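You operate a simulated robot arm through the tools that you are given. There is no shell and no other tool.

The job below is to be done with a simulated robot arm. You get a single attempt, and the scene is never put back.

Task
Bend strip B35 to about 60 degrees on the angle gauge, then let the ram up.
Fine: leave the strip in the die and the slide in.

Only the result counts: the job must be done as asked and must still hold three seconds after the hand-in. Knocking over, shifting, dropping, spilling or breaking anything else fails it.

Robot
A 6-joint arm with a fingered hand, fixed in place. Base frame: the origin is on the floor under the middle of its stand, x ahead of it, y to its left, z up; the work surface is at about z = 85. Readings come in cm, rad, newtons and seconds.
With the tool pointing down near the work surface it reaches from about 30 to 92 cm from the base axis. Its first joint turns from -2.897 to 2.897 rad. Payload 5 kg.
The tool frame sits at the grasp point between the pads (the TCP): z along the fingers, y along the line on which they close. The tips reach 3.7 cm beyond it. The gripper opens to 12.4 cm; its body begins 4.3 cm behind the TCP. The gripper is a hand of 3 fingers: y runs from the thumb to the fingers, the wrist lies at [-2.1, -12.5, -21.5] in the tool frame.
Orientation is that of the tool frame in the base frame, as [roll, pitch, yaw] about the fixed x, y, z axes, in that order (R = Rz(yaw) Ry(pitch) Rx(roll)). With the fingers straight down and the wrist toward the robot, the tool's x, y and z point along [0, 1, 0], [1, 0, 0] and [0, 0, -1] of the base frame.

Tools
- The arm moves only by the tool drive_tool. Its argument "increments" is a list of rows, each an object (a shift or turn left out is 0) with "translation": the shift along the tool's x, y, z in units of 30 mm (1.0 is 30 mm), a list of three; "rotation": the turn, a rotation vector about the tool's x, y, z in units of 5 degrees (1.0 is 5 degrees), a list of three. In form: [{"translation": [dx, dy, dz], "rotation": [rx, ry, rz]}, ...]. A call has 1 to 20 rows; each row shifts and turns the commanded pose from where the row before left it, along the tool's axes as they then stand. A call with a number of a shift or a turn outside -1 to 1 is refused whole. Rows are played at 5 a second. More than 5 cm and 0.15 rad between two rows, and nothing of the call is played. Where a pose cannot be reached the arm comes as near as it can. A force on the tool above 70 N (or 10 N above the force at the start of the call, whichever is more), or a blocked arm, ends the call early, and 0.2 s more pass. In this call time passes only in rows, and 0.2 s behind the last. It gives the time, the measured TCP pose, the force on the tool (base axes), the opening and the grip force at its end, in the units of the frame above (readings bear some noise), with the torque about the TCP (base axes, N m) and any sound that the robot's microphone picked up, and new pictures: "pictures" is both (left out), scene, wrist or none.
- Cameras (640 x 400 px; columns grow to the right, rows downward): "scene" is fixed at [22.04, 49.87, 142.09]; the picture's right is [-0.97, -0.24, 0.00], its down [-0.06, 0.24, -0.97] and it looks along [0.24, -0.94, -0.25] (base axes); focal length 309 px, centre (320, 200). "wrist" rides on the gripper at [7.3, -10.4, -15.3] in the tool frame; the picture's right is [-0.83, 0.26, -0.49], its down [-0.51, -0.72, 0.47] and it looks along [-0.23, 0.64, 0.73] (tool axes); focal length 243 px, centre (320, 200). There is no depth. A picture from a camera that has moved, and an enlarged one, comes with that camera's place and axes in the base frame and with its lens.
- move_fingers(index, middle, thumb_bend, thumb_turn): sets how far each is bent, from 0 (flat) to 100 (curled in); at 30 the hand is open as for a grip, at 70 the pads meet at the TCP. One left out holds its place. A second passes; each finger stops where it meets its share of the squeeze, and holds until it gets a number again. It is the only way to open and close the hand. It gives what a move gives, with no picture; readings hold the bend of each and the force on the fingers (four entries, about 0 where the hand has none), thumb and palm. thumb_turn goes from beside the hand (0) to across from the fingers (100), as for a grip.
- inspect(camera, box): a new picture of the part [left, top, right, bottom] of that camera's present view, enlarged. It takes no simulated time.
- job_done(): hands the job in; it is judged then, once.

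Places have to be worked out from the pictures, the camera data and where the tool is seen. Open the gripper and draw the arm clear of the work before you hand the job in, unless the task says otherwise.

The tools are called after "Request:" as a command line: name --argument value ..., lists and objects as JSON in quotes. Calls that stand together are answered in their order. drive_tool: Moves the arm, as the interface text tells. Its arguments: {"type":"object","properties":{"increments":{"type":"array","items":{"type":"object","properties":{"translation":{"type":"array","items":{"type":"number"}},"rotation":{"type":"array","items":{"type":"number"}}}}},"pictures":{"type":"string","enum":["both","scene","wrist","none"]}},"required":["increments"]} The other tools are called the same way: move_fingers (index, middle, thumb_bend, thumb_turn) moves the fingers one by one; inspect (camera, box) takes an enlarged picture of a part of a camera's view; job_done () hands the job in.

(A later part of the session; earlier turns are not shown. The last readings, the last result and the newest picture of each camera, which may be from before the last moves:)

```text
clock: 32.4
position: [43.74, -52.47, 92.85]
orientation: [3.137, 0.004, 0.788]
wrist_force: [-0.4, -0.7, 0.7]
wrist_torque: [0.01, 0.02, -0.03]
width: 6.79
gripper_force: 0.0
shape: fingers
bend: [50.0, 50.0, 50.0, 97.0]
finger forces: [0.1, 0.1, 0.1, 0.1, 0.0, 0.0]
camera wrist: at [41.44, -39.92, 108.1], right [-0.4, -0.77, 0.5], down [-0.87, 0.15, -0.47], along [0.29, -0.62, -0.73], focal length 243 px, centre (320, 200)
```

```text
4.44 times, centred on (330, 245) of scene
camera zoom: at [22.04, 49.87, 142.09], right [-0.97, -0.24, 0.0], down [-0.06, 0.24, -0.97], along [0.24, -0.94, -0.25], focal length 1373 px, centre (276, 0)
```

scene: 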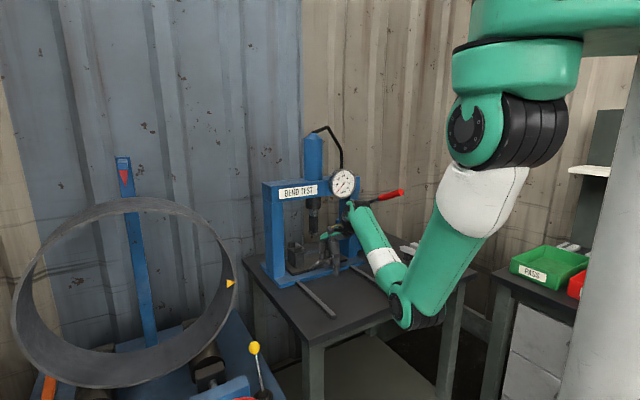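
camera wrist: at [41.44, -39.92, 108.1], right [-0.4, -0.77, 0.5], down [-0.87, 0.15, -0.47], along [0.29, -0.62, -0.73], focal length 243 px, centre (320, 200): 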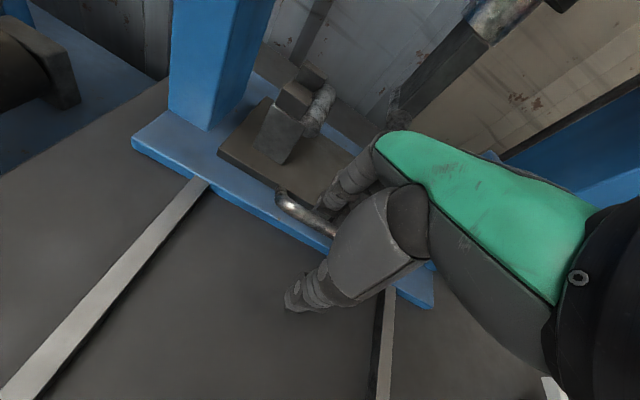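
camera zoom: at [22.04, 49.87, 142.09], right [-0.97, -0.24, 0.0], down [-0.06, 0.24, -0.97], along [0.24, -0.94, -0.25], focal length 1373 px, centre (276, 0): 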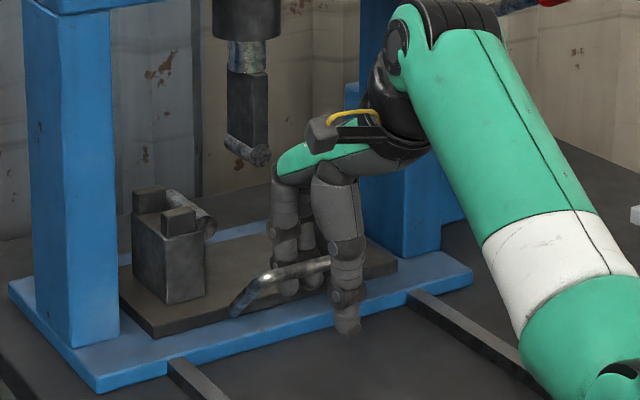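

The fingers are behind the bar and the thumb in front of it. I'll centre the TCP on the bar (1.2 cm forward) and close.

Request:
drive_tool --increments '[{"translation": [0, 0.4, 0.1]}]' --pictures "none"

Request:
move_fingers --index 68 --middle 68 --thumb_bend 68

Request:
inspect --camera "wrist" --box '[200, 150, 440, 330]'

Request:
inspect --camera "scene" --box '[280, 200, 380, 290]'

```text
clock: 32.8
position: [44.44, -53.26, 92.48]
orientation: [3.139, 0.003, 0.786]
wrist_force: [-0.3, -0.2, 0.0]
wrist_torque: [0.0, 0.01, 0.0]
width: 6.82
gripper_force: 0.0
shape: fingers
bend: [50.0, 50.0, 50.0, 97.0]
finger forces: [0.1, 0.0, 0.1, 0.0, 0.1, 0.0]
```

```text
clock: 33.8
position: [44.49, -53.25, 92.55]
orientation: [3.14, 0.002, 0.785]
wrist_force: [0.6, -0.2, -0.2]
wrist_torque: [0.03, -0.04, -0.01]
width: 1.31
gripper_force: 0.0
shape: fingers
bend: [68.0, 68.0, 68.0, 97.0]
finger forces: [0.0, 0.1, 0.0, 0.0, 0.1, 0.0]
```

```text
2.22 times, centred on (320, 240) of wrist
camera zoom: at [42.28, -40.74, 107.79], right [-0.4, -0.77, 0.5], down [-0.87, 0.15, -0.47], along [0.29, -0.62, -0.73], focal length 539 px, centre (320, 111)
```

zoom: 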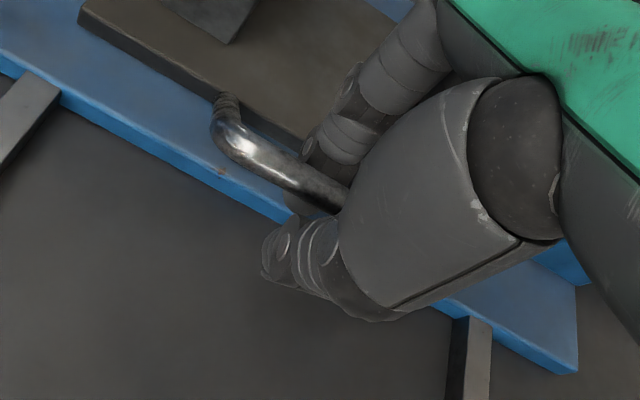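

```text
4.44 times, centred on (330, 245) of scene
camera zoom: at [22.04, 49.87, 142.09], right [-0.97, -0.24, 0.0], down [-0.06, 0.24, -0.97], along [0.24, -0.94, -0.25], focal length 1373 px, centre (276, 0)
```

zoom: 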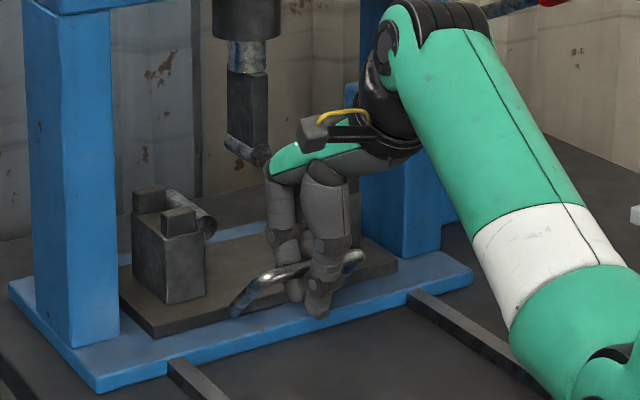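

The bar is loosely enclosed (gap 1.3 cm, no force). I'll pull along -y (outward on the rails) 6 cm and check that the slide follows.

Request:
drive_tool --increments '[{"translation": [0, -0.5, 0]}, {"translation": [0, -0.5, 0]}, {"translation": [0, -0.5, 0]}, {"translation": [0, -0.5, 0]}]' --pictures "both"

```text
clock: 34.8
position: [40.17, -48.81, 92.54]
orientation: [-3.141, 0.005, 0.785]
wrist_force: [-0.4, -0.5, -0.3]
wrist_torque: [0.0, -0.01, 0.01]
width: 1.34
gripper_force: 0.3
shape: fingers
bend: [68.0, 68.0, 68.0, 97.0]
finger forces: [0.2, 0.0, 0.0, 0.0, 0.0, 0.0]
camera wrist: at [37.99, -36.34, 107.77], right [-0.4, -0.77, 0.5], down [-0.87, 0.15, -0.47], along [0.29, -0.62, -0.73], focal length 243 px, centre (320, 200)
```

scene: 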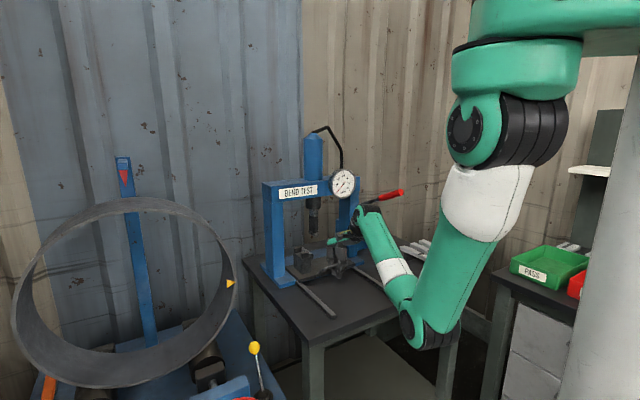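
wrist: 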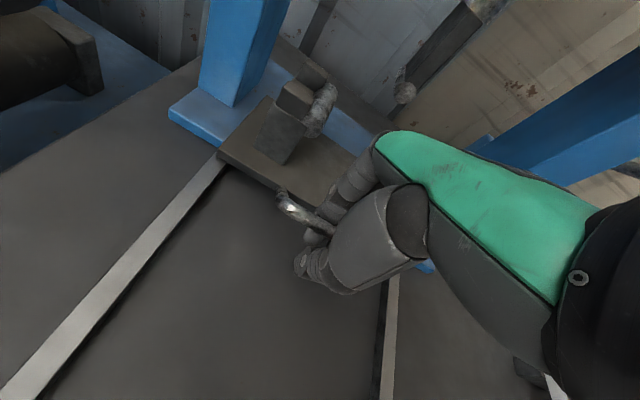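

The slide follows freely. I continue pulling another ~11 cm.

Request:
drive_tool --increments '[{"translation": [0, -0.5, 0]}, {"translation": [0, -0.5, 0]}, {"translation": [0, -0.5, 0]}, {"translation": [0, -0.5, 0]}, {"translation": [0, -0.5, 0]}, {"translation": [0, -0.5, 0]}, {"translation": [0, -0.5, 0]}]' --pictures "both"

Request:
inspect --camera "scene" --box '[270, 200, 430, 330]'

```text
clock: 36.4
position: [32.85, -41.42, 92.36]
orientation: [3.139, 0.004, 0.783]
wrist_force: [0.3, -0.2, -0.5]
wrist_torque: [0.01, -0.03, 0.01]
width: 1.31
gripper_force: 0.4
shape: fingers
bend: [68.0, 68.0, 68.0, 97.0]
finger forces: [0.1, 0.0, 0.0, 0.0, 0.1, 0.0]
camera wrist: at [30.6, -28.97, 107.62], right [-0.4, -0.77, 0.5], down [-0.87, 0.15, -0.47], along [0.29, -0.62, -0.73], focal length 243 px, centre (320, 200)
```

scene: 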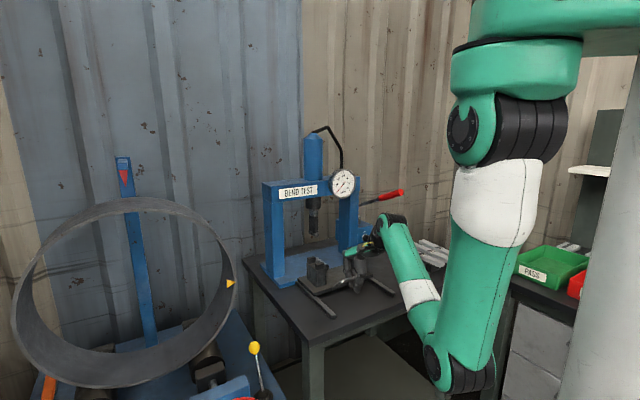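
wrist: 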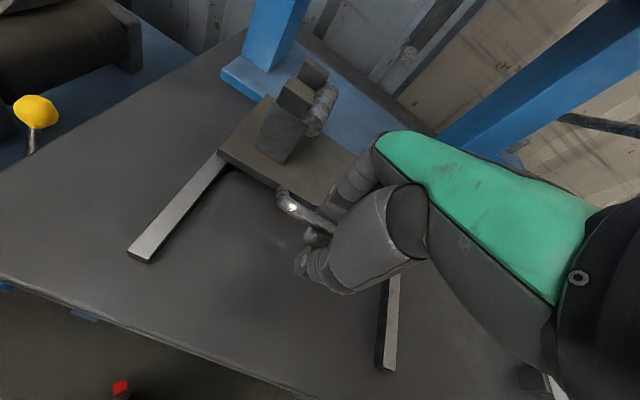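

```text
3.08 times, centred on (350, 265) of scene
camera zoom: at [22.04, 49.87, 142.09], right [-0.97, -0.24, 0.0], down [-0.06, 0.24, -0.97], along [0.24, -0.94, -0.25], focal length 951 px, centre (228, 0)
```

zoom: 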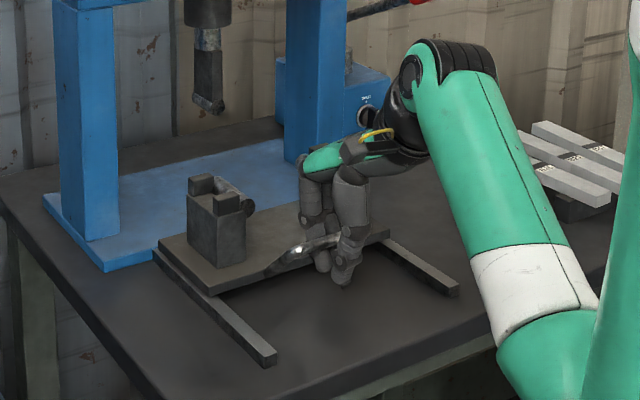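

The slide is out about 16.5 cm, with the die clear of the ram. I'll open the fingers slightly and lift straight up off the handle.

Request:
move_fingers --index 58 --middle 58 --thumb_bend 52

Request:
drive_tool --increments '[{"translation": [0, 0, -0.5]}, {"translation": [0, 0, -1]}, {"translation": [0, 0, -1]}, {"translation": [0, 0, -1]}]' --pictures "both"

```text
clock: 37.4
position: [32.93, -41.49, 92.32]
orientation: [3.137, 0.004, 0.784]
wrist_force: [-0.1, -0.5, -0.6]
wrist_torque: [-0.02, 0.03, 0.0]
width: 5.32
gripper_force: 0.1
shape: fingers
bend: [57.0, 57.0, 52.0, 97.0]
finger forces: [0.0, 0.0, 0.0, 0.0, 0.1, 0.0]
```

```text
clock: 38.4
position: [32.95, -41.52, 103.03]
orientation: [3.14, 0.004, 0.785]
wrist_force: [0.7, 0.4, 0.1]
wrist_torque: [-0.04, -0.01, 0.02]
width: 5.31
gripper_force: 0.1
shape: fingers
bend: [57.0, 57.0, 52.0, 97.0]
finger forces: [0.0, 0.0, 0.1, 0.1, 0.1, 0.0]
camera wrist: at [30.59, -29.04, 118.3], right [-0.4, -0.77, 0.5], down [-0.87, 0.15, -0.47], along [0.29, -0.62, -0.73], focal length 243 px, centre (320, 200)
```

scene: 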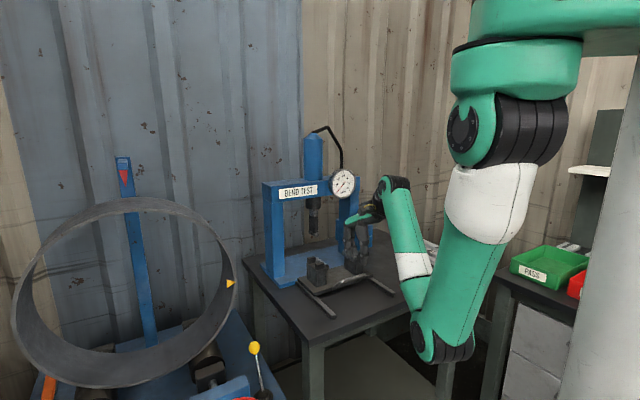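
wrist: 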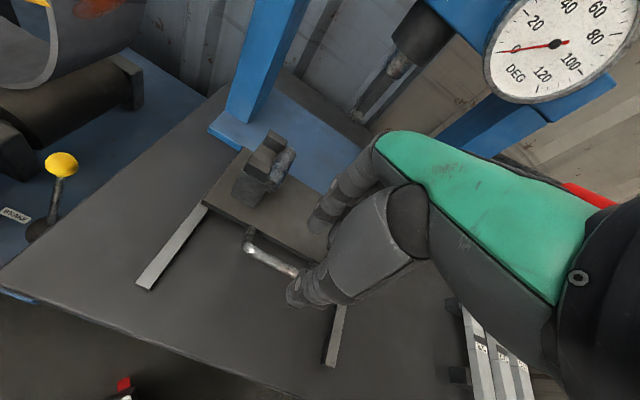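

The slide stays out and the hand is free. Now to the strip: I'll come at B35 with the wrist on the press side, leaning away from the pump handle. First I move over clear table at z≈100 and turn the hand 90°.

Request:
drive_tool --increments '[{"translation": [-0.93, -0.31, 0.12]}, {"translation": [-0.93, -0.31, 0.12]}, {"translation": [-0.93, -0.31, 0.12]}, {"translation": [-0.93, -0.31, 0.12]}, {"translation": [-0.93, -0.31, 0.12]}, {"translation": [-0.93, -0.31, 0.12]}, {"translation": [-0.93, -0.31, 0.12]}, {"translation": [-0.93, -0.31, 0.12]}]' --pictures "scene"

```text
clock: 40.2
position: [11.86, -52.07, 100.04]
orientation: [3.139, 0.002, 0.787]
wrist_force: [0.0, -0.1, -0.3]
wrist_torque: [-0.05, -0.01, 0.03]
width: 5.34
gripper_force: 0.0
shape: fingers
bend: [57.0, 57.0, 52.0, 97.0]
finger forces: [0.0, 0.0, 0.0, 0.0, 0.0, 0.1]
```

scene: 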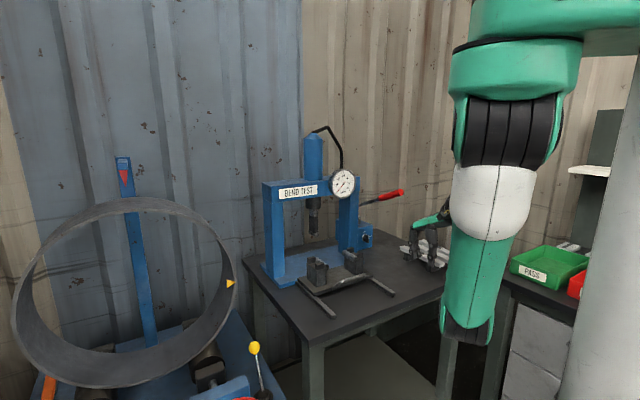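

Reached (11.9,-52.1,100) as commanded. Now I turn the hand by 90° (yaw 45° → -45°) in place.

Request:
drive_tool --increments '[{"rotation": [0, 0, 1]}, {"rotation": [0, 0, 1]}, {"rotation": [0, 0, 1]}, {"rotation": [0, 0, 1]}, {"rotation": [0, 0, 1]}, {"rotation": [0, 0, 1]}, {"rotation": [0, 0, 1]}, {"rotation": [0, 0, 1]}, {"rotation": [0, 0, 1]}, {"rotation": [0, 0, 1]}, {"rotation": [0, 0, 1]}, {"rotation": [0, 0, 1]}, {"rotation": [0, 0, 1]}, {"rotation": [0, 0, 1]}, {"rotation": [0, 0, 1]}, {"rotation": [0, 0, 1]}, {"rotation": [0, 0, 1]}, {"rotation": [0, 0, 1]}]' --pictures "both"

```text
clock: 44.0
position: [11.82, -52.06, 100.12]
orientation: [3.136, -0.002, -0.785]
wrist_force: [-0.4, 0.4, 0.0]
wrist_torque: [-0.04, 0.01, -0.02]
width: 5.33
gripper_force: 0.1
shape: fingers
bend: [57.0, 57.0, 52.0, 97.0]
finger forces: [0.1, 0.0, 0.0, 0.1, 0.0, 0.1]
camera wrist: at [24.32, -49.78, 115.38], right [-0.77, 0.4, 0.49], down [0.15, 0.87, -0.48], along [-0.62, -0.29, -0.73], focal length 243 px, centre (320, 200)
```

scene: 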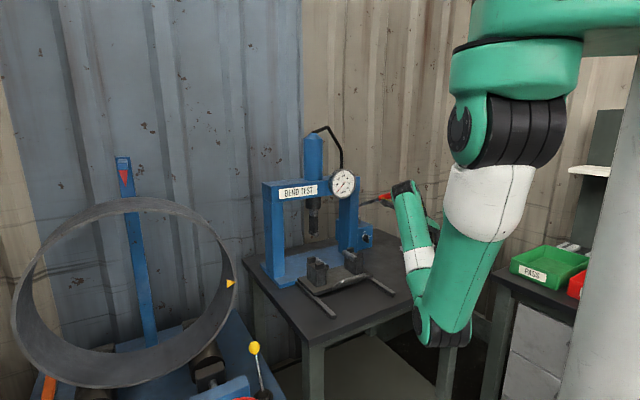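
wrist: 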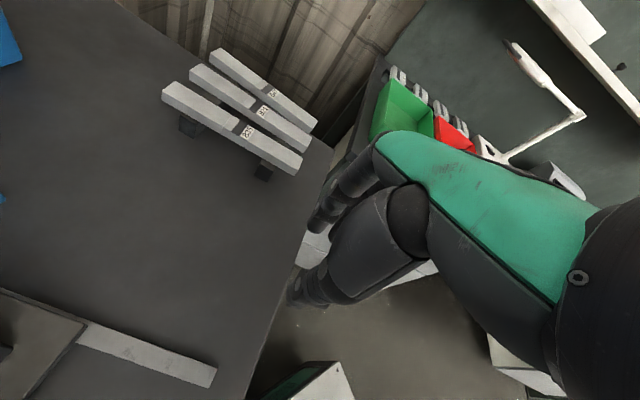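

The turn went well. I'll zoom in on the strips from here to fix their exact place.

Request:
inspect --camera "wrist" --box '[150, 30, 330, 190]'

Request:
inspect --camera "scene" --box '[370, 180, 470, 290]'

```text
2.50 times, centred on (240, 110) of wrist
camera zoom: at [24.32, -49.78, 115.38], right [-0.77, 0.4, 0.49], down [0.15, 0.87, -0.48], along [-0.62, -0.29, -0.73], focal length 606 px, centre (520, 425)
```

zoom: 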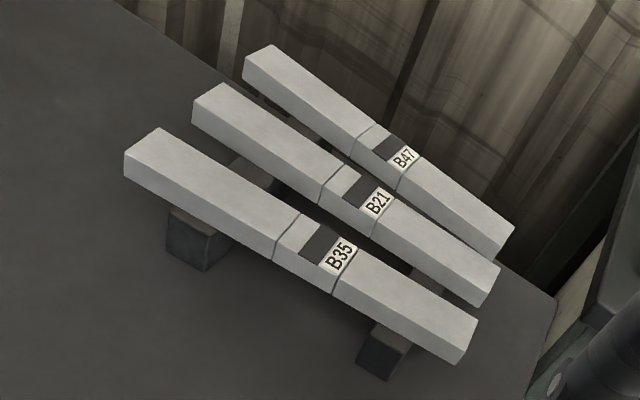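

```text
3.64 times, centred on (420, 235) of scene
camera zoom: at [22.04, 49.87, 142.09], right [-0.97, -0.24, 0.0], down [-0.06, 0.24, -0.97], along [0.24, -0.94, -0.25], focal length 1124 px, centre (-44, 73)
```

zoom: 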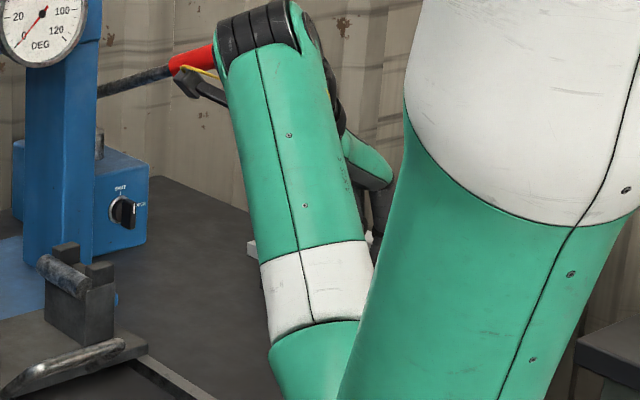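

B35's centre is near (10.3,-73.1), top at z≈89.6, about 3.0 cm wide and 1.6 thick. Its axis is at -43°, with a gap of about 3 cm to B21. I'll move closer, align the yaw to -43° and lean the hand 30° along the strip so that wrist and camera stay clear of the pump handle.

Request:
drive_tool --increments '[{"translation": [0.645, 0.927, 0]}, {"translation": [0.645, 0.927, 0]}, {"translation": [0.645, 0.927, 0]}, {"rotation": [0, 0, -0.4]}, {"rotation": [0, 1, 0]}, {"rotation": [0, 1, 0]}, {"rotation": [0, 1, 0]}, {"rotation": [0, 1, 0]}, {"rotation": [0, 1, 0]}, {"rotation": [0, 1, 0]}]' --pictures "both"

```text
clock: 46.2
position: [10.05, -62.07, 100.15]
orientation: [3.136, -0.529, -0.747]
wrist_force: [-0.1, -0.1, -0.5]
wrist_torque: [0.0, 0.01, -0.02]
width: 5.34
gripper_force: 0.0
shape: fingers
bend: [57.0, 57.0, 52.0, 97.0]
finger forces: [0.1, 0.0, 0.0, 0.1, 0.0, 0.1]
camera wrist: at [16.11, -53.44, 116.97], right [-0.88, 0.47, 0.01], down [0.34, 0.66, -0.67], along [-0.32, -0.59, -0.75], focal length 243 px, centre (320, 200)
```

scene: 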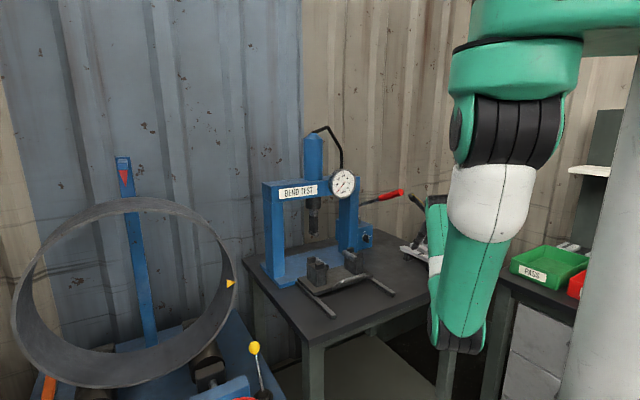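
wrist: 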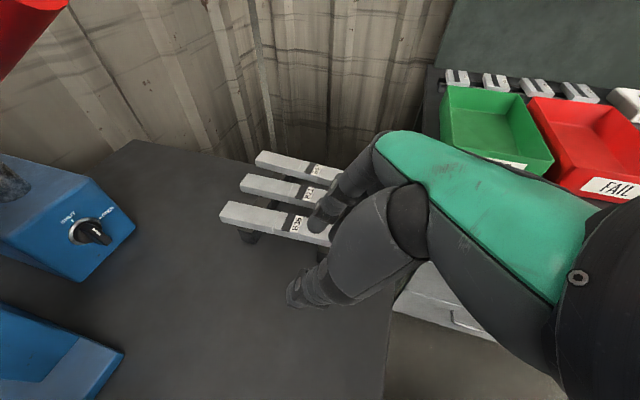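

The hand is leaned as planned and everything is clear. I'll check exactly where the pump grip is relative to the camera before going in beneath it.

Request:
inspect --camera "wrist" --box '[0, 0, 160, 100]'

Request:
inspect --camera "wrist" --box '[200, 130, 400, 320]'

Request:
inspect --camera "scene" --box '[350, 170, 450, 280]'

```text
4.00 times, centred on (80, 50) of wrist
camera zoom: at [16.11, -53.44, 116.97], right [-0.88, 0.47, 0.01], down [0.34, 0.66, -0.67], along [-0.32, -0.59, -0.75], focal length 970 px, centre (1280, 800)
```

zoom: 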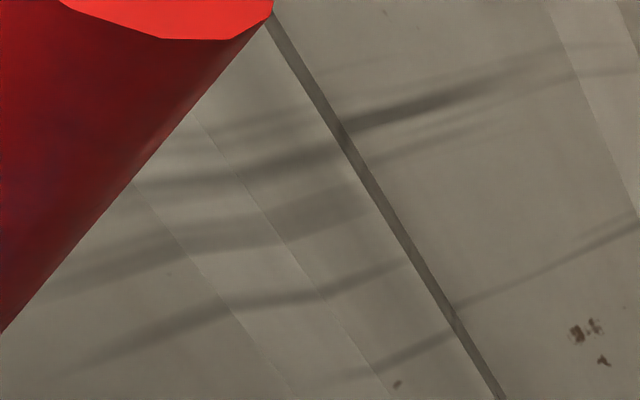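

```text
2.11 times, centred on (300, 225) of wrist
camera zoom: at [16.11, -53.44, 116.97], right [-0.88, 0.47, 0.01], down [0.34, 0.66, -0.67], along [-0.32, -0.59, -0.75], focal length 511 px, centre (362, 147)
```

zoom: 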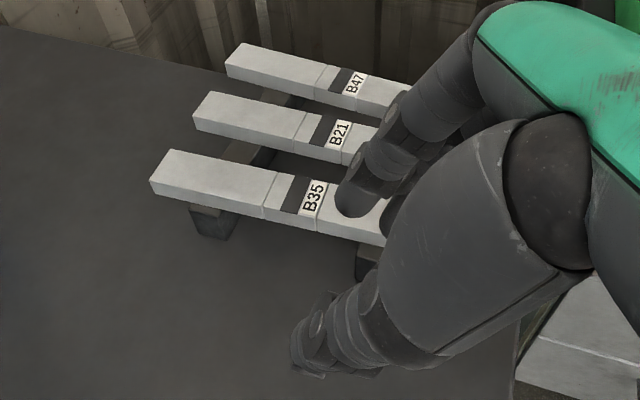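

```text
3.64 times, centred on (400, 225) of scene
camera zoom: at [22.04, 49.87, 142.09], right [-0.97, -0.24, 0.0], down [-0.06, 0.24, -0.97], along [0.24, -0.94, -0.25], focal length 1124 px, centre (29, 109)
```

zoom: 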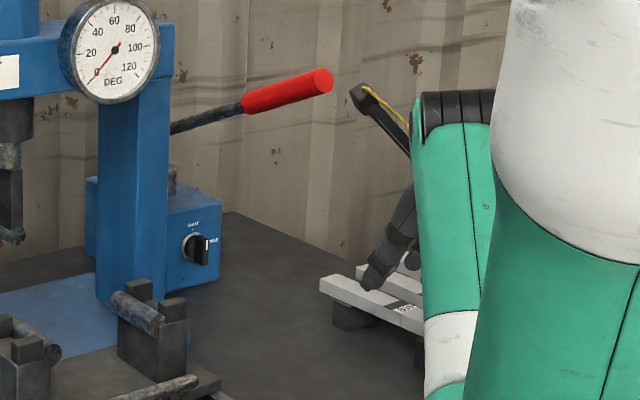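

The grip's lower tip is at about (19.5,-68,115), so at TCP z=96 the camera passes some 4–5 cm clear of it. I'll set the finger gap for the strip, lower to z≈96 here, then slide over B35.

Request:
move_fingers --index 59 --middle 59 --thumb_bend 54

Request:
drive_tool --increments '[{"translation": [-0.35, 0, 0.597]}, {"translation": [-0.35, 0, 0.597]}, {"translation": [0.5075, 0.67, 0.2975]}, {"translation": [0.5075, 0.67, 0.2975]}, {"translation": [0.5075, 0.67, 0.2975]}, {"translation": [0.5075, 0.67, 0.2975]}]' --pictures "both"

Request:
inspect --camera "wrist" --box '[220, 120, 420, 320]'

Request:
inspect --camera "scene" --box '[380, 180, 480, 290]'

```text
clock: 47.2
position: [10.01, -62.01, 100.17]
orientation: [3.138, -0.525, -0.749]
wrist_force: [-0.1, 0.1, -0.1]
wrist_torque: [0.0, 0.0, -0.03]
width: 4.82
gripper_force: 0.0
shape: fingers
bend: [59.0, 59.0, 54.0, 97.0]
finger forces: [0.0, 0.0, 0.0, 0.0, 0.0, 0.0]
```

```text
clock: 48.6
position: [9.62, -72.84, 95.78]
orientation: [3.138, -0.525, -0.747]
wrist_force: [-0.4, 0.4, 0.5]
wrist_torque: [0.02, -0.03, -0.01]
width: 4.81
gripper_force: 0.1
shape: fingers
bend: [59.0, 59.0, 54.0, 97.0]
finger forces: [0.1, 0.1, 0.0, 0.0, 0.0, 0.0]
camera wrist: at [15.8, -64.2, 112.65], right [-0.88, 0.47, 0.01], down [0.34, 0.66, -0.67], along [-0.32, -0.58, -0.75], focal length 243 px, centre (320, 200)
```

scene: 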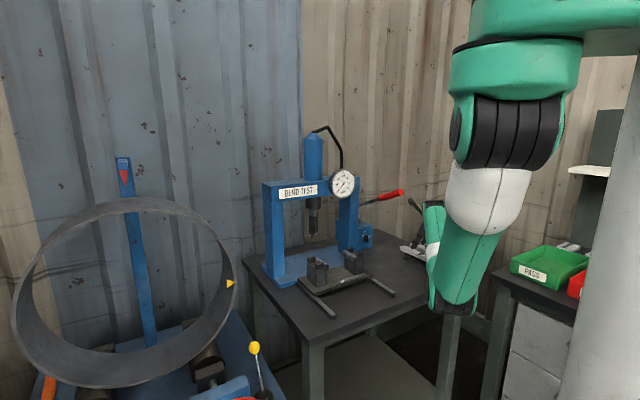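
wrist: 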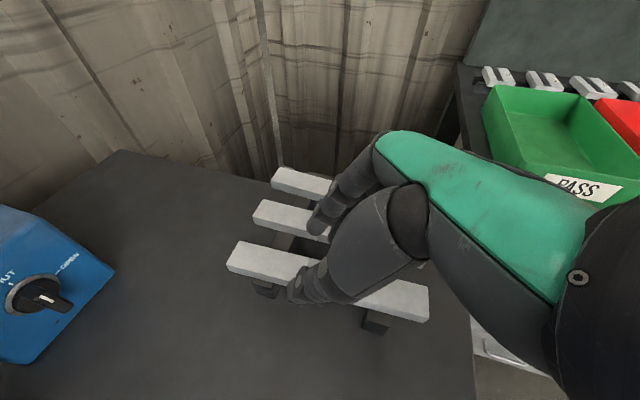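

```text
2.00 times, centred on (320, 220) of wrist
camera zoom: at [15.8, -64.2, 112.65], right [-0.88, 0.47, 0.01], down [0.34, 0.66, -0.67], along [-0.32, -0.58, -0.75], focal length 485 px, centre (320, 160)
```

zoom: 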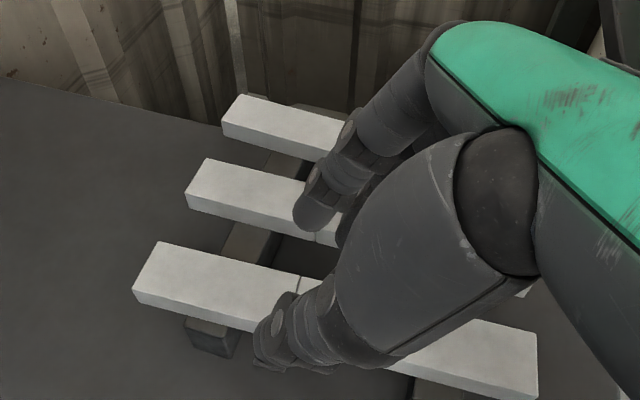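

```text
3.64 times, centred on (430, 235) of scene
camera zoom: at [22.04, 49.87, 142.09], right [-0.97, -0.24, 0.0], down [-0.06, 0.24, -0.97], along [0.24, -0.94, -0.25], focal length 1124 px, centre (-80, 73)
```

zoom: 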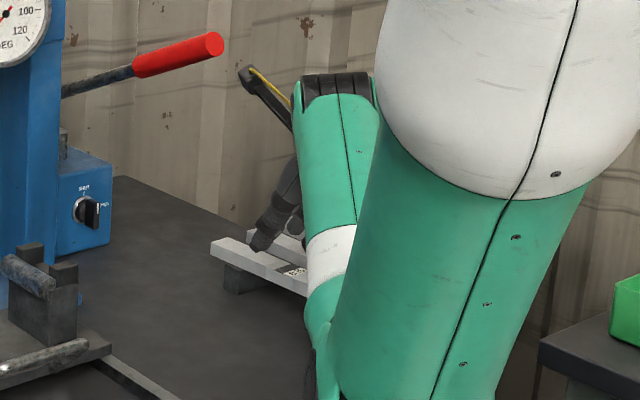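

From this view the gap between B35 and B21 spans s'≈-47.9 to -50.8, and the fingertips sit slightly too far toward B21. I'll shift 0.4 cm the other way and lower part way, to check the fit.

Request:
drive_tool --increments '[{"translation": [0, -0.133, 0]}, {"translation": [-0.25, 0, 0.433]}, {"translation": [-0.08, 0, 0.144]}]' --pictures "none"

Request:
inspect --camera "wrist" --box '[240, 140, 400, 310]'

Request:
inspect --camera "scene" --box '[395, 200, 465, 270]'

```text
clock: 49.4
position: [9.81, -72.37, 93.74]
orientation: [3.138, -0.525, -0.748]
wrist_force: [-0.1, -1.0, -0.1]
wrist_torque: [0.0, 0.0, 0.02]
width: 4.78
gripper_force: 0.0
shape: fingers
bend: [59.0, 59.0, 54.0, 97.0]
finger forces: [0.0, 0.0, 0.0, 0.0, 0.0, 0.1]
```

```text
2.35 times, centred on (320, 225) of wrist
camera zoom: at [15.95, -63.88, 110.67], right [-0.88, 0.47, 0.01], down [0.34, 0.66, -0.66], along [-0.32, -0.58, -0.75], focal length 571 px, centre (320, 141)
```

zoom: 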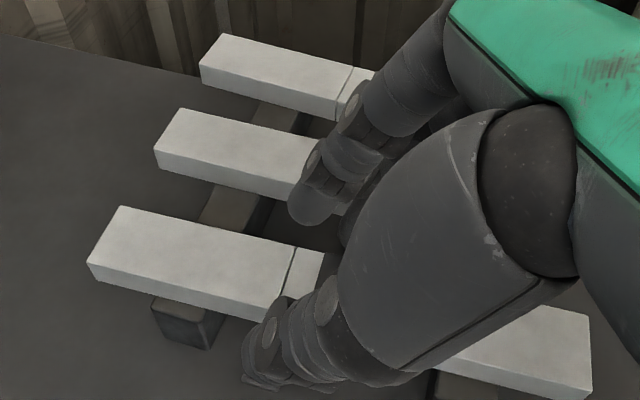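

```text
5.71 times, centred on (430, 235) of scene
camera zoom: at [22.04, 49.87, 142.09], right [-0.97, -0.24, 0.0], down [-0.06, 0.24, -0.97], along [0.24, -0.94, -0.25], focal length 1765 px, centre (-309, 0)
```

zoom: 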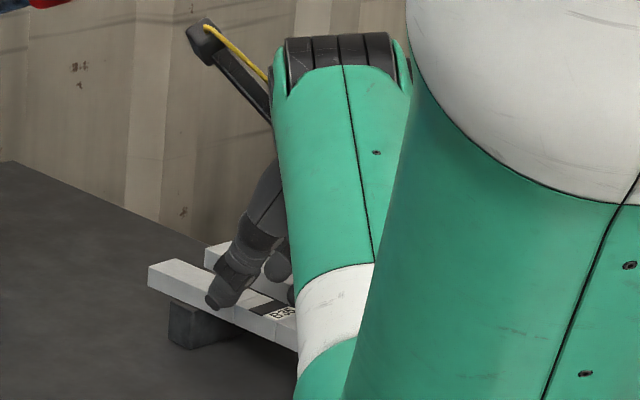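

The fit looks balanced: roughly 0.3–0.4 cm clear on each side of the fingers. I lower the rest of the way to TCP z≈90.2 in small steps.

Request:
drive_tool --increments '[{"translation": [-0.148, 0, 0.255]}, {"translation": [-0.148, 0, 0.255]}, {"translation": [-0.148, 0, 0.255]}, {"translation": [-0.148, 0, 0.255]}]' --pictures "none"

Request:
inspect --camera "wrist" --box '[240, 140, 400, 310]'

Request:
inspect --camera "scene" --box '[395, 200, 465, 270]'

```text
clock: 50.4
position: [9.98, -72.55, 90.37]
orientation: [3.138, -0.525, -0.747]
wrist_force: [2.3, 2.6, 3.7]
wrist_torque: [-0.14, 0.19, -0.13]
width: 4.8
gripper_force: 2.8
shape: fingers
bend: [59.0, 61.0, 54.0, 97.0]
finger forces: [0.0, 5.9, 0.0, 0.1, 0.0, 0.1]
```

```text
2.35 times, centred on (320, 225) of wrist
camera zoom: at [16.01, -63.9, 107.2], right [-0.88, 0.47, 0.01], down [0.34, 0.66, -0.66], along [-0.32, -0.58, -0.75], focal length 571 px, centre (320, 141)
```

zoom: 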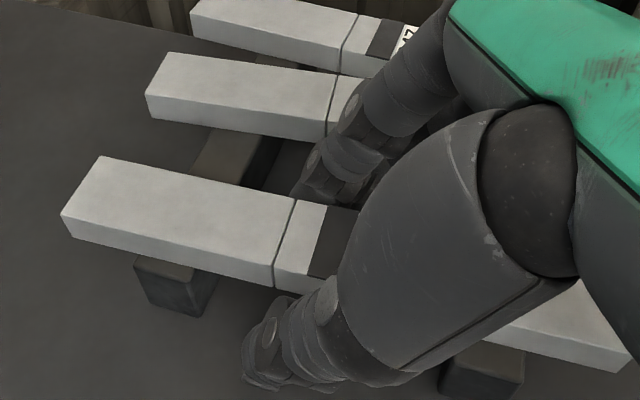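

```text
5.71 times, centred on (430, 235) of scene
camera zoom: at [22.04, 49.87, 142.09], right [-0.97, -0.24, 0.0], down [-0.06, 0.24, -0.97], along [0.24, -0.94, -0.25], focal length 1765 px, centre (-309, 0)
```

zoom: 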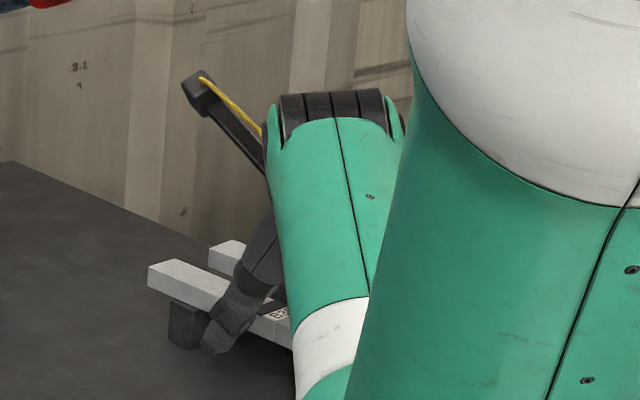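

The middle finger's back is lightly touching B21 (6 N). I'll ease 0.35 cm away from B21 at once.

Request:
drive_tool --increments '[{"translation": [0, -0.12, 0]}]' --pictures "none"

Request:
inspect --camera "wrist" --box '[200, 110, 400, 310]'

```text
clock: 50.8
position: [9.92, -72.21, 90.34]
orientation: [3.138, -0.525, -0.749]
wrist_force: [-0.6, -0.6, -0.3]
wrist_torque: [0.03, 0.04, -0.01]
width: 4.87
gripper_force: 0.3
shape: fingers
bend: [58.0, 59.0, 54.0, 97.0]
finger forces: [0.8, 0.1, 0.1, 0.0, 0.0, 0.1]
```

```text
2.00 times, centred on (300, 210) of wrist
camera zoom: at [16.18, -63.63, 107.21], right [-0.88, 0.47, 0.01], down [0.34, 0.66, -0.66], along [-0.32, -0.58, -0.75], focal length 485 px, centre (360, 180)
```

zoom: 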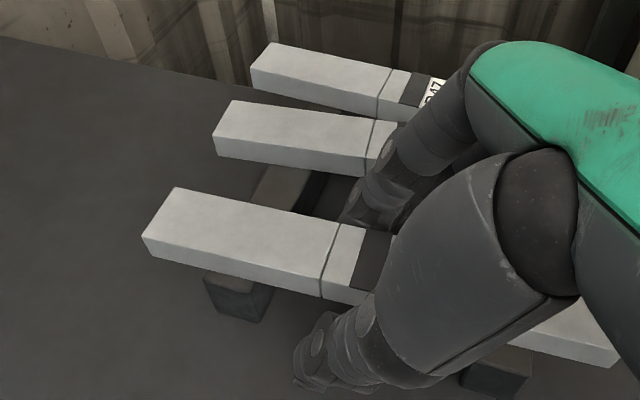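

Contact is relieved. I'll compare B21's position closely with before, to see whether it moved.

Request:
inspect --camera "wrist" --box '[210, 110, 340, 200]'

Request:
inspect --camera "scene" --box '[395, 220, 445, 260]'

```text
4.44 times, centred on (275, 155) of wrist
camera zoom: at [16.18, -63.63, 107.21], right [-0.88, 0.47, 0.01], down [0.34, 0.66, -0.66], along [-0.32, -0.58, -0.75], focal length 1078 px, centre (520, 400)
```

zoom: 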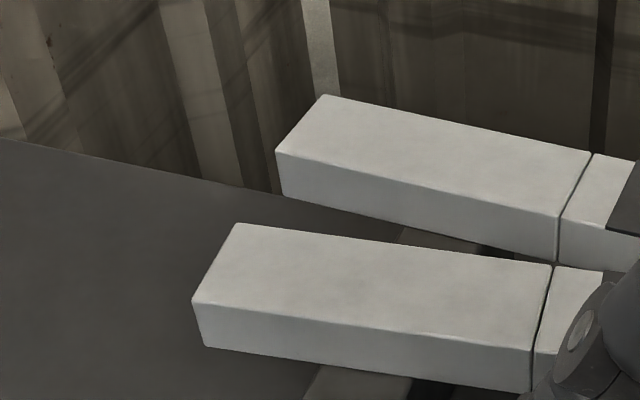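

```text
10.00 times, centred on (420, 240) of scene
camera zoom: at [22.04, 49.87, 142.09], right [-0.97, -0.24, 0.0], down [-0.06, 0.24, -0.97], along [0.24, -0.94, -0.25], focal length 3090 px, centre (-680, -200)
```

zoom: 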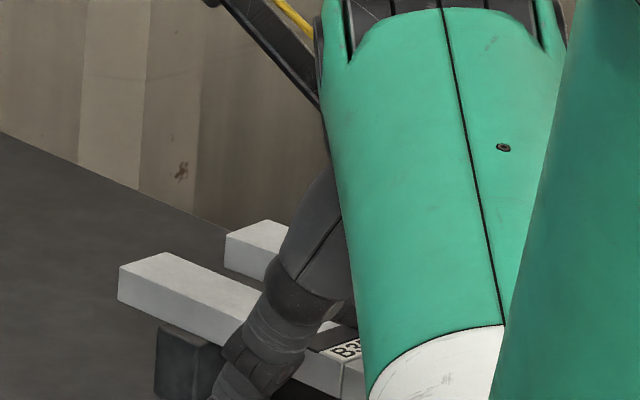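

B21 was nudged about 1 cm near its middle by that touch; I'll look at putting it back once B35 is out of the way. Now I close on B35.

Request:
move_fingers --index 76 --middle 76 --thumb_bend 76

Request:
inspect --camera "wrist" --box '[200, 110, 400, 310]'

```text
clock: 51.8
position: [10.16, -72.27, 90.48]
orientation: [3.139, -0.526, -0.749]
wrist_force: [0.2, -0.2, -6.6]
wrist_torque: [0.02, 0.03, 0.0]
width: 1.31
gripper_force: 18.3
shape: fingers
bend: [75.0, 75.0, 69.0, 97.0]
finger forces: [15.3, 3.0, 0.0, 0.1, 18.3, 0.1]
```

```text
2.00 times, centred on (300, 210) of wrist
camera zoom: at [16.21, -63.64, 107.21], right [-0.88, 0.47, 0.01], down [0.34, 0.66, -0.66], along [-0.32, -0.58, -0.75], focal length 485 px, centre (360, 180)
```

zoom: 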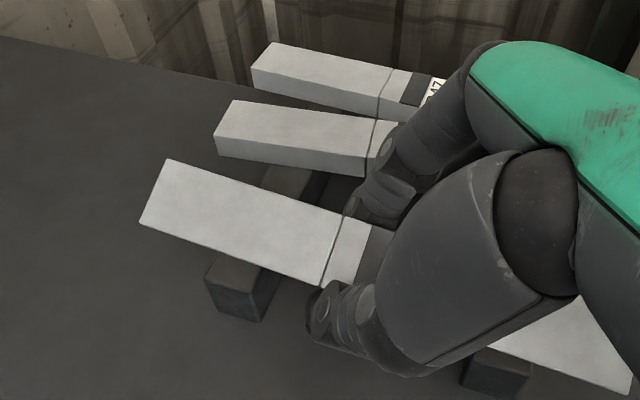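

The strip seems to have rolled in the grip. I'll look at it from both cameras before deciding anything.

Request:
inspect --camera "scene" --box '[390, 210, 450, 260]'

Request:
inspect --camera "wrist" --box '[200, 150, 330, 270]'

Request:
inspect --camera "wrist" --box '[260, 180, 420, 320]'

```text
8.00 times, centred on (420, 235) of scene
camera zoom: at [22.04, 49.87, 142.09], right [-0.97, -0.24, 0.0], down [-0.06, 0.24, -0.97], along [0.24, -0.94, -0.25], focal length 2472 px, centre (-480, -80)
```

zoom: 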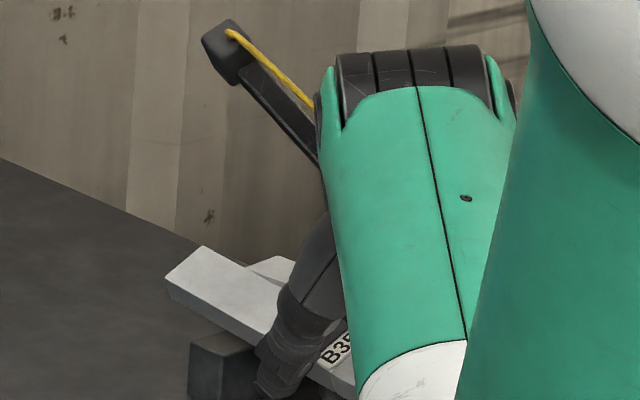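

```text
3.33 times, centred on (265, 210) of wrist
camera zoom: at [16.21, -63.64, 107.21], right [-0.88, 0.47, 0.01], down [0.34, 0.66, -0.66], along [-0.32, -0.58, -0.75], focal length 809 px, centre (503, 167)
```

zoom: 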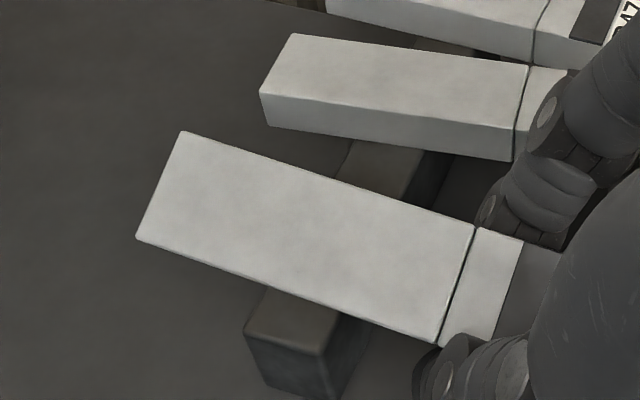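

```text
2.86 times, centred on (340, 250) of wrist
camera zoom: at [16.21, -63.64, 107.21], right [-0.88, 0.47, 0.01], down [0.34, 0.66, -0.66], along [-0.32, -0.58, -0.75], focal length 693 px, centre (263, 57)
```

zoom: 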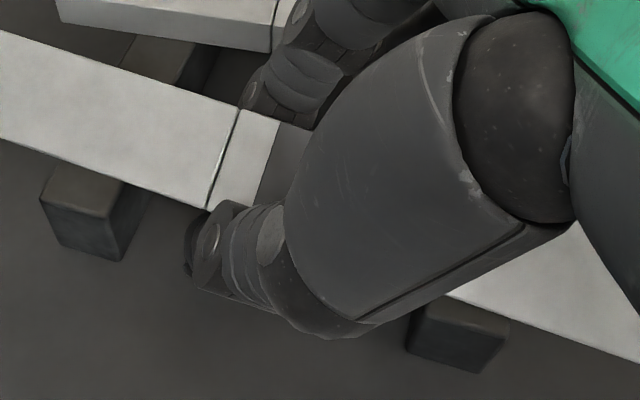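

B35 was picked up by the finger ends only and rolled: the hand was too high on it (strip about 1.7 cm below the TCP). I'll open gently in steps to set it back flat on the rack, then grip deeper.

Request:
move_fingers --index 68 --middle 68 --thumb_bend 65

Request:
inspect --camera "wrist" --box '[200, 130, 400, 310]'

```text
clock: 52.8
position: [10.1, -72.36, 90.41]
orientation: [3.139, -0.525, -0.748]
wrist_force: [0.4, -1.1, -7.6]
wrist_torque: [0.03, 0.05, -0.01]
width: 2.53
gripper_force: 3.3
shape: fingers
bend: [65.0, 68.0, 63.0, 98.0]
finger forces: [4.2, 0.0, 0.0, 0.0, 3.6, 0.0]
```

```text
2.22 times, centred on (300, 220) of wrist
camera zoom: at [16.22, -63.64, 107.23], right [-0.88, 0.47, 0.01], down [0.34, 0.66, -0.66], along [-0.32, -0.58, -0.75], focal length 539 px, centre (364, 156)
```

zoom: 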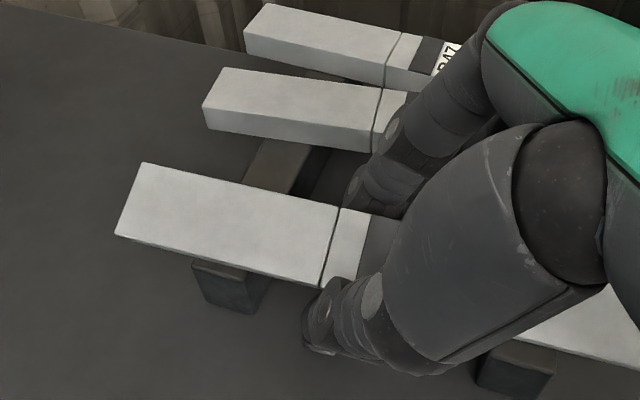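

It is lowering and rolling back flat. I continue opening in small steps.

Request:
move_fingers --index 63 --middle 63 --thumb_bend 61

Request:
inspect --camera "wrist" --box '[200, 130, 400, 310]'

```text
clock: 53.8
position: [10.22, -72.26, 90.37]
orientation: [3.137, -0.527, -0.748]
wrist_force: [-0.5, -1.3, 1.3]
wrist_torque: [-0.05, -0.04, 0.0]
width: 3.32
gripper_force: 0.9
shape: fingers
bend: [62.0, 63.0, 61.0, 97.0]
finger forces: [1.6, 0.0, 0.0, 0.0, 0.5, 0.0]
```

```text
2.22 times, centred on (300, 220) of wrist
camera zoom: at [16.21, -63.63, 107.26], right [-0.88, 0.47, 0.01], down [0.34, 0.66, -0.67], along [-0.32, -0.58, -0.75], focal length 539 px, centre (364, 156)
```

zoom: 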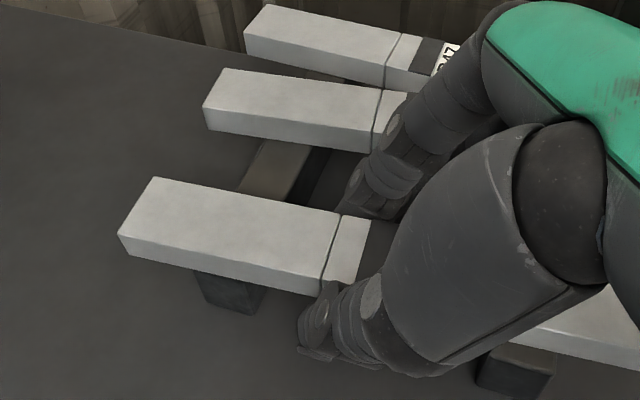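

B35 is flat on the rack again. The fingertips curl in below, so I need to be deeper and less leaned: I'll open slightly, reduce the lean from 30° to 15° and lower by about 1 cm.

Request:
move_fingers --index 60 --middle 60 --thumb_bend 58

Request:
drive_tool --increments '[{"rotation": [0, -0.6, 0]}, {"rotation": [0, -0.6, 0]}, {"rotation": [0, -0.6, 0]}, {"rotation": [0, -0.6, 0]}, {"rotation": [0, -0.6, 0]}]' --pictures "both"

Request:
inspect --camera "wrist" --box '[200, 130, 400, 310]'

Request:
inspect --camera "scene" --box '[380, 170, 460, 270]'

```text
clock: 54.8
position: [10.19, -72.18, 90.48]
orientation: [3.136, -0.526, -0.748]
wrist_force: [0.5, 0.2, 0.2]
wrist_torque: [-0.01, -0.03, -0.01]
width: 4.08
gripper_force: 0.1
shape: fingers
bend: [60.0, 60.0, 57.0, 98.0]
finger forces: [0.0, 0.0, 0.0, 0.0, 0.0, 0.0]
```

```text
clock: 56.0
position: [10.09, -72.28, 90.52]
orientation: [3.138, -0.262, -0.749]
wrist_force: [-0.1, 0.1, -0.1]
wrist_torque: [0.01, 0.04, 0.02]
width: 4.09
gripper_force: 0.1
shape: fingers
bend: [60.0, 60.0, 57.0, 98.0]
finger forces: [0.0, 0.0, 0.1, 0.1, 0.0, 0.0]
camera wrist: at [19.43, -66.7, 107.11], right [-0.86, 0.44, 0.26], down [0.22, 0.78, -0.59], along [-0.46, -0.45, -0.76], focal length 243 px, centre (320, 200)
```

scene: 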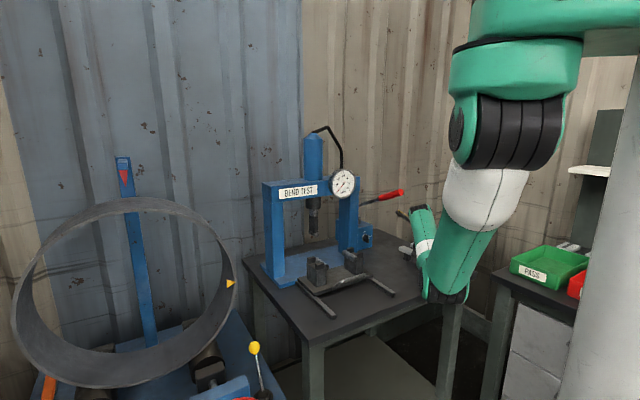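
wrist: 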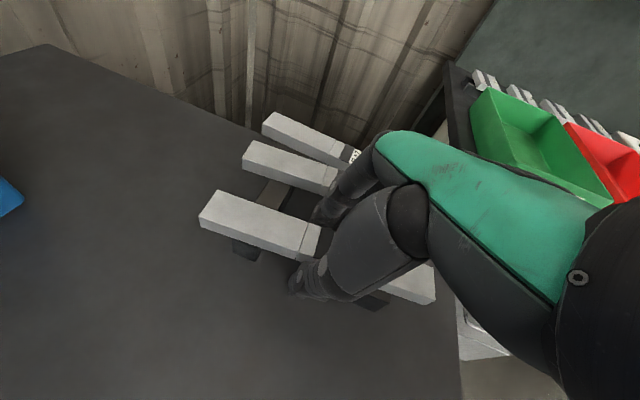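

```text
2.22 times, centred on (300, 220) of wrist
camera zoom: at [19.43, -66.7, 107.11], right [-0.86, 0.44, 0.26], down [0.22, 0.78, -0.59], along [-0.46, -0.45, -0.76], focal length 539 px, centre (364, 156)
```

zoom: 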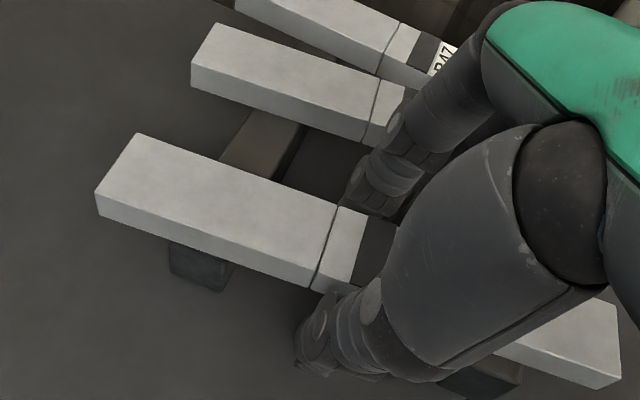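

```text
4.00 times, centred on (420, 220) of scene
camera zoom: at [22.04, 49.87, 142.09], right [-0.97, -0.24, 0.0], down [-0.06, 0.24, -0.97], along [0.24, -0.94, -0.25], focal length 1236 px, centre (-80, 120)
```

zoom: 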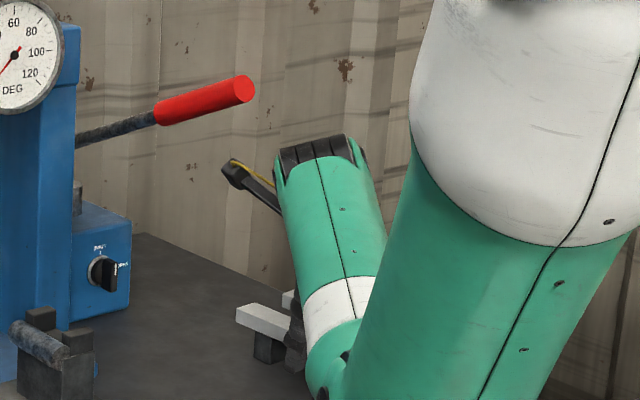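

No contact with anything. Now I lower 1.2 cm, watching for touch on the table.

Request:
drive_tool --increments '[{"translation": [-0.035, 0, 0.129]}, {"translation": [-0.035, 0, 0.129]}, {"translation": [-0.035, 0, 0.129]}]' --pictures "none"

```text
clock: 56.8
position: [10.08, -72.36, 89.5]
orientation: [3.132, -0.267, -0.748]
wrist_force: [-1.8, 0.4, 12.3]
wrist_torque: [-0.2, 0.48, -0.05]
width: 4.11
gripper_force: 6.2
shape: fingers
bend: [60.0, 60.0, 57.0, 98.0]
finger forces: [0.1, 12.0, 0.0, 0.0, 0.1, 0.0]
```

The middle fingertip touched the table at this lean. I'll raise 0.4 cm, take out another 10° of lean, then lower again.

Request:
drive_tool --increments '[{"translation": [0.05, 0, -0.2]}, {"rotation": [0, -0.5, 0]}, {"rotation": [0, -0.5, 0]}, {"rotation": [0, -0.5, 0]}, {"rotation": [0, -0.5, 0]}]' --pictures "both"

Request:
inspect --camera "scene" --box '[380, 170, 460, 270]'

```text
clock: 58.0
position: [10.17, -72.17, 89.8]
orientation: [3.137, -0.087, -0.75]
wrist_force: [0.1, 0.0, -0.3]
wrist_torque: [0.01, 0.02, 0.05]
width: 4.06
gripper_force: 0.0
shape: fingers
bend: [60.0, 60.0, 57.0, 98.0]
finger forces: [0.0, 0.1, 0.0, 0.0, 0.1, 0.0]
camera wrist: at [21.6, -68.6, 105.67], right [-0.81, 0.4, 0.42], down [0.15, 0.84, -0.52], along [-0.56, -0.36, -0.75], focal length 243 px, centre (320, 200)
```

scene: 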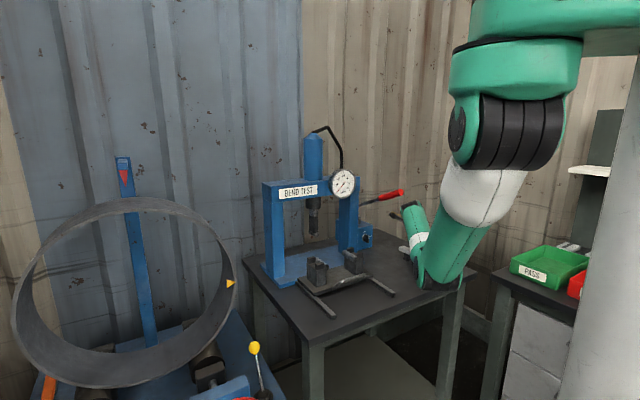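
wrist: 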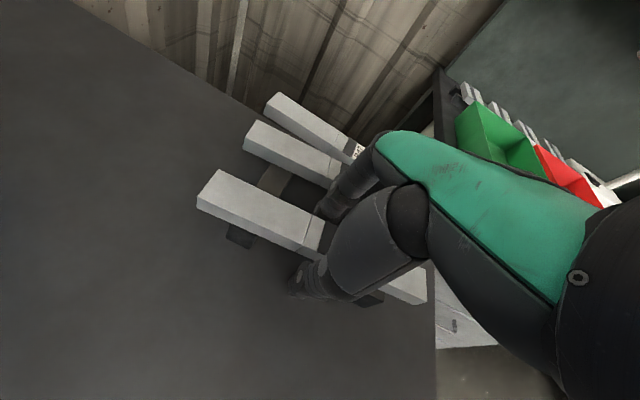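

```text
4.00 times, centred on (420, 220) of scene
camera zoom: at [22.04, 49.87, 142.09], right [-0.97, -0.24, 0.0], down [-0.06, 0.24, -0.97], along [0.24, -0.94, -0.25], focal length 1236 px, centre (-80, 120)
```

zoom: 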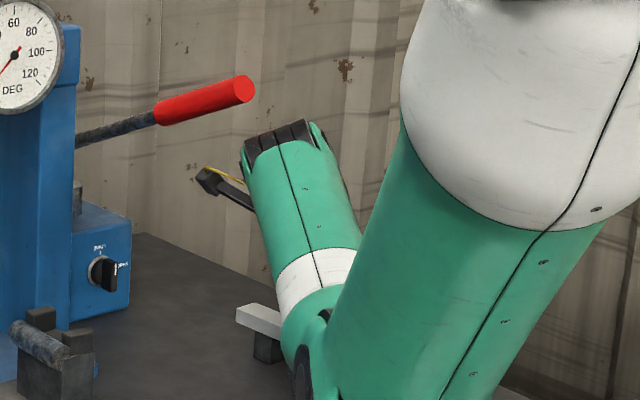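

Still clear of the pump grip. I lower another 0.6 cm.

Request:
drive_tool --increments '[{"translation": [-0.01, 0, 0.1]}, {"translation": [-0.01, 0, 0.1]}]' --pictures "none"

```text
clock: 58.6
position: [10.22, -72.26, 89.25]
orientation: [3.137, -0.091, -0.751]
wrist_force: [-1.8, 0.2, 5.9]
wrist_torque: [-0.01, 0.19, -0.02]
width: 4.07
gripper_force: 2.3
shape: fingers
bend: [60.0, 60.0, 57.0, 98.0]
finger forces: [0.1, 5.1, 0.0, 0.1, 0.0, 0.0]
```

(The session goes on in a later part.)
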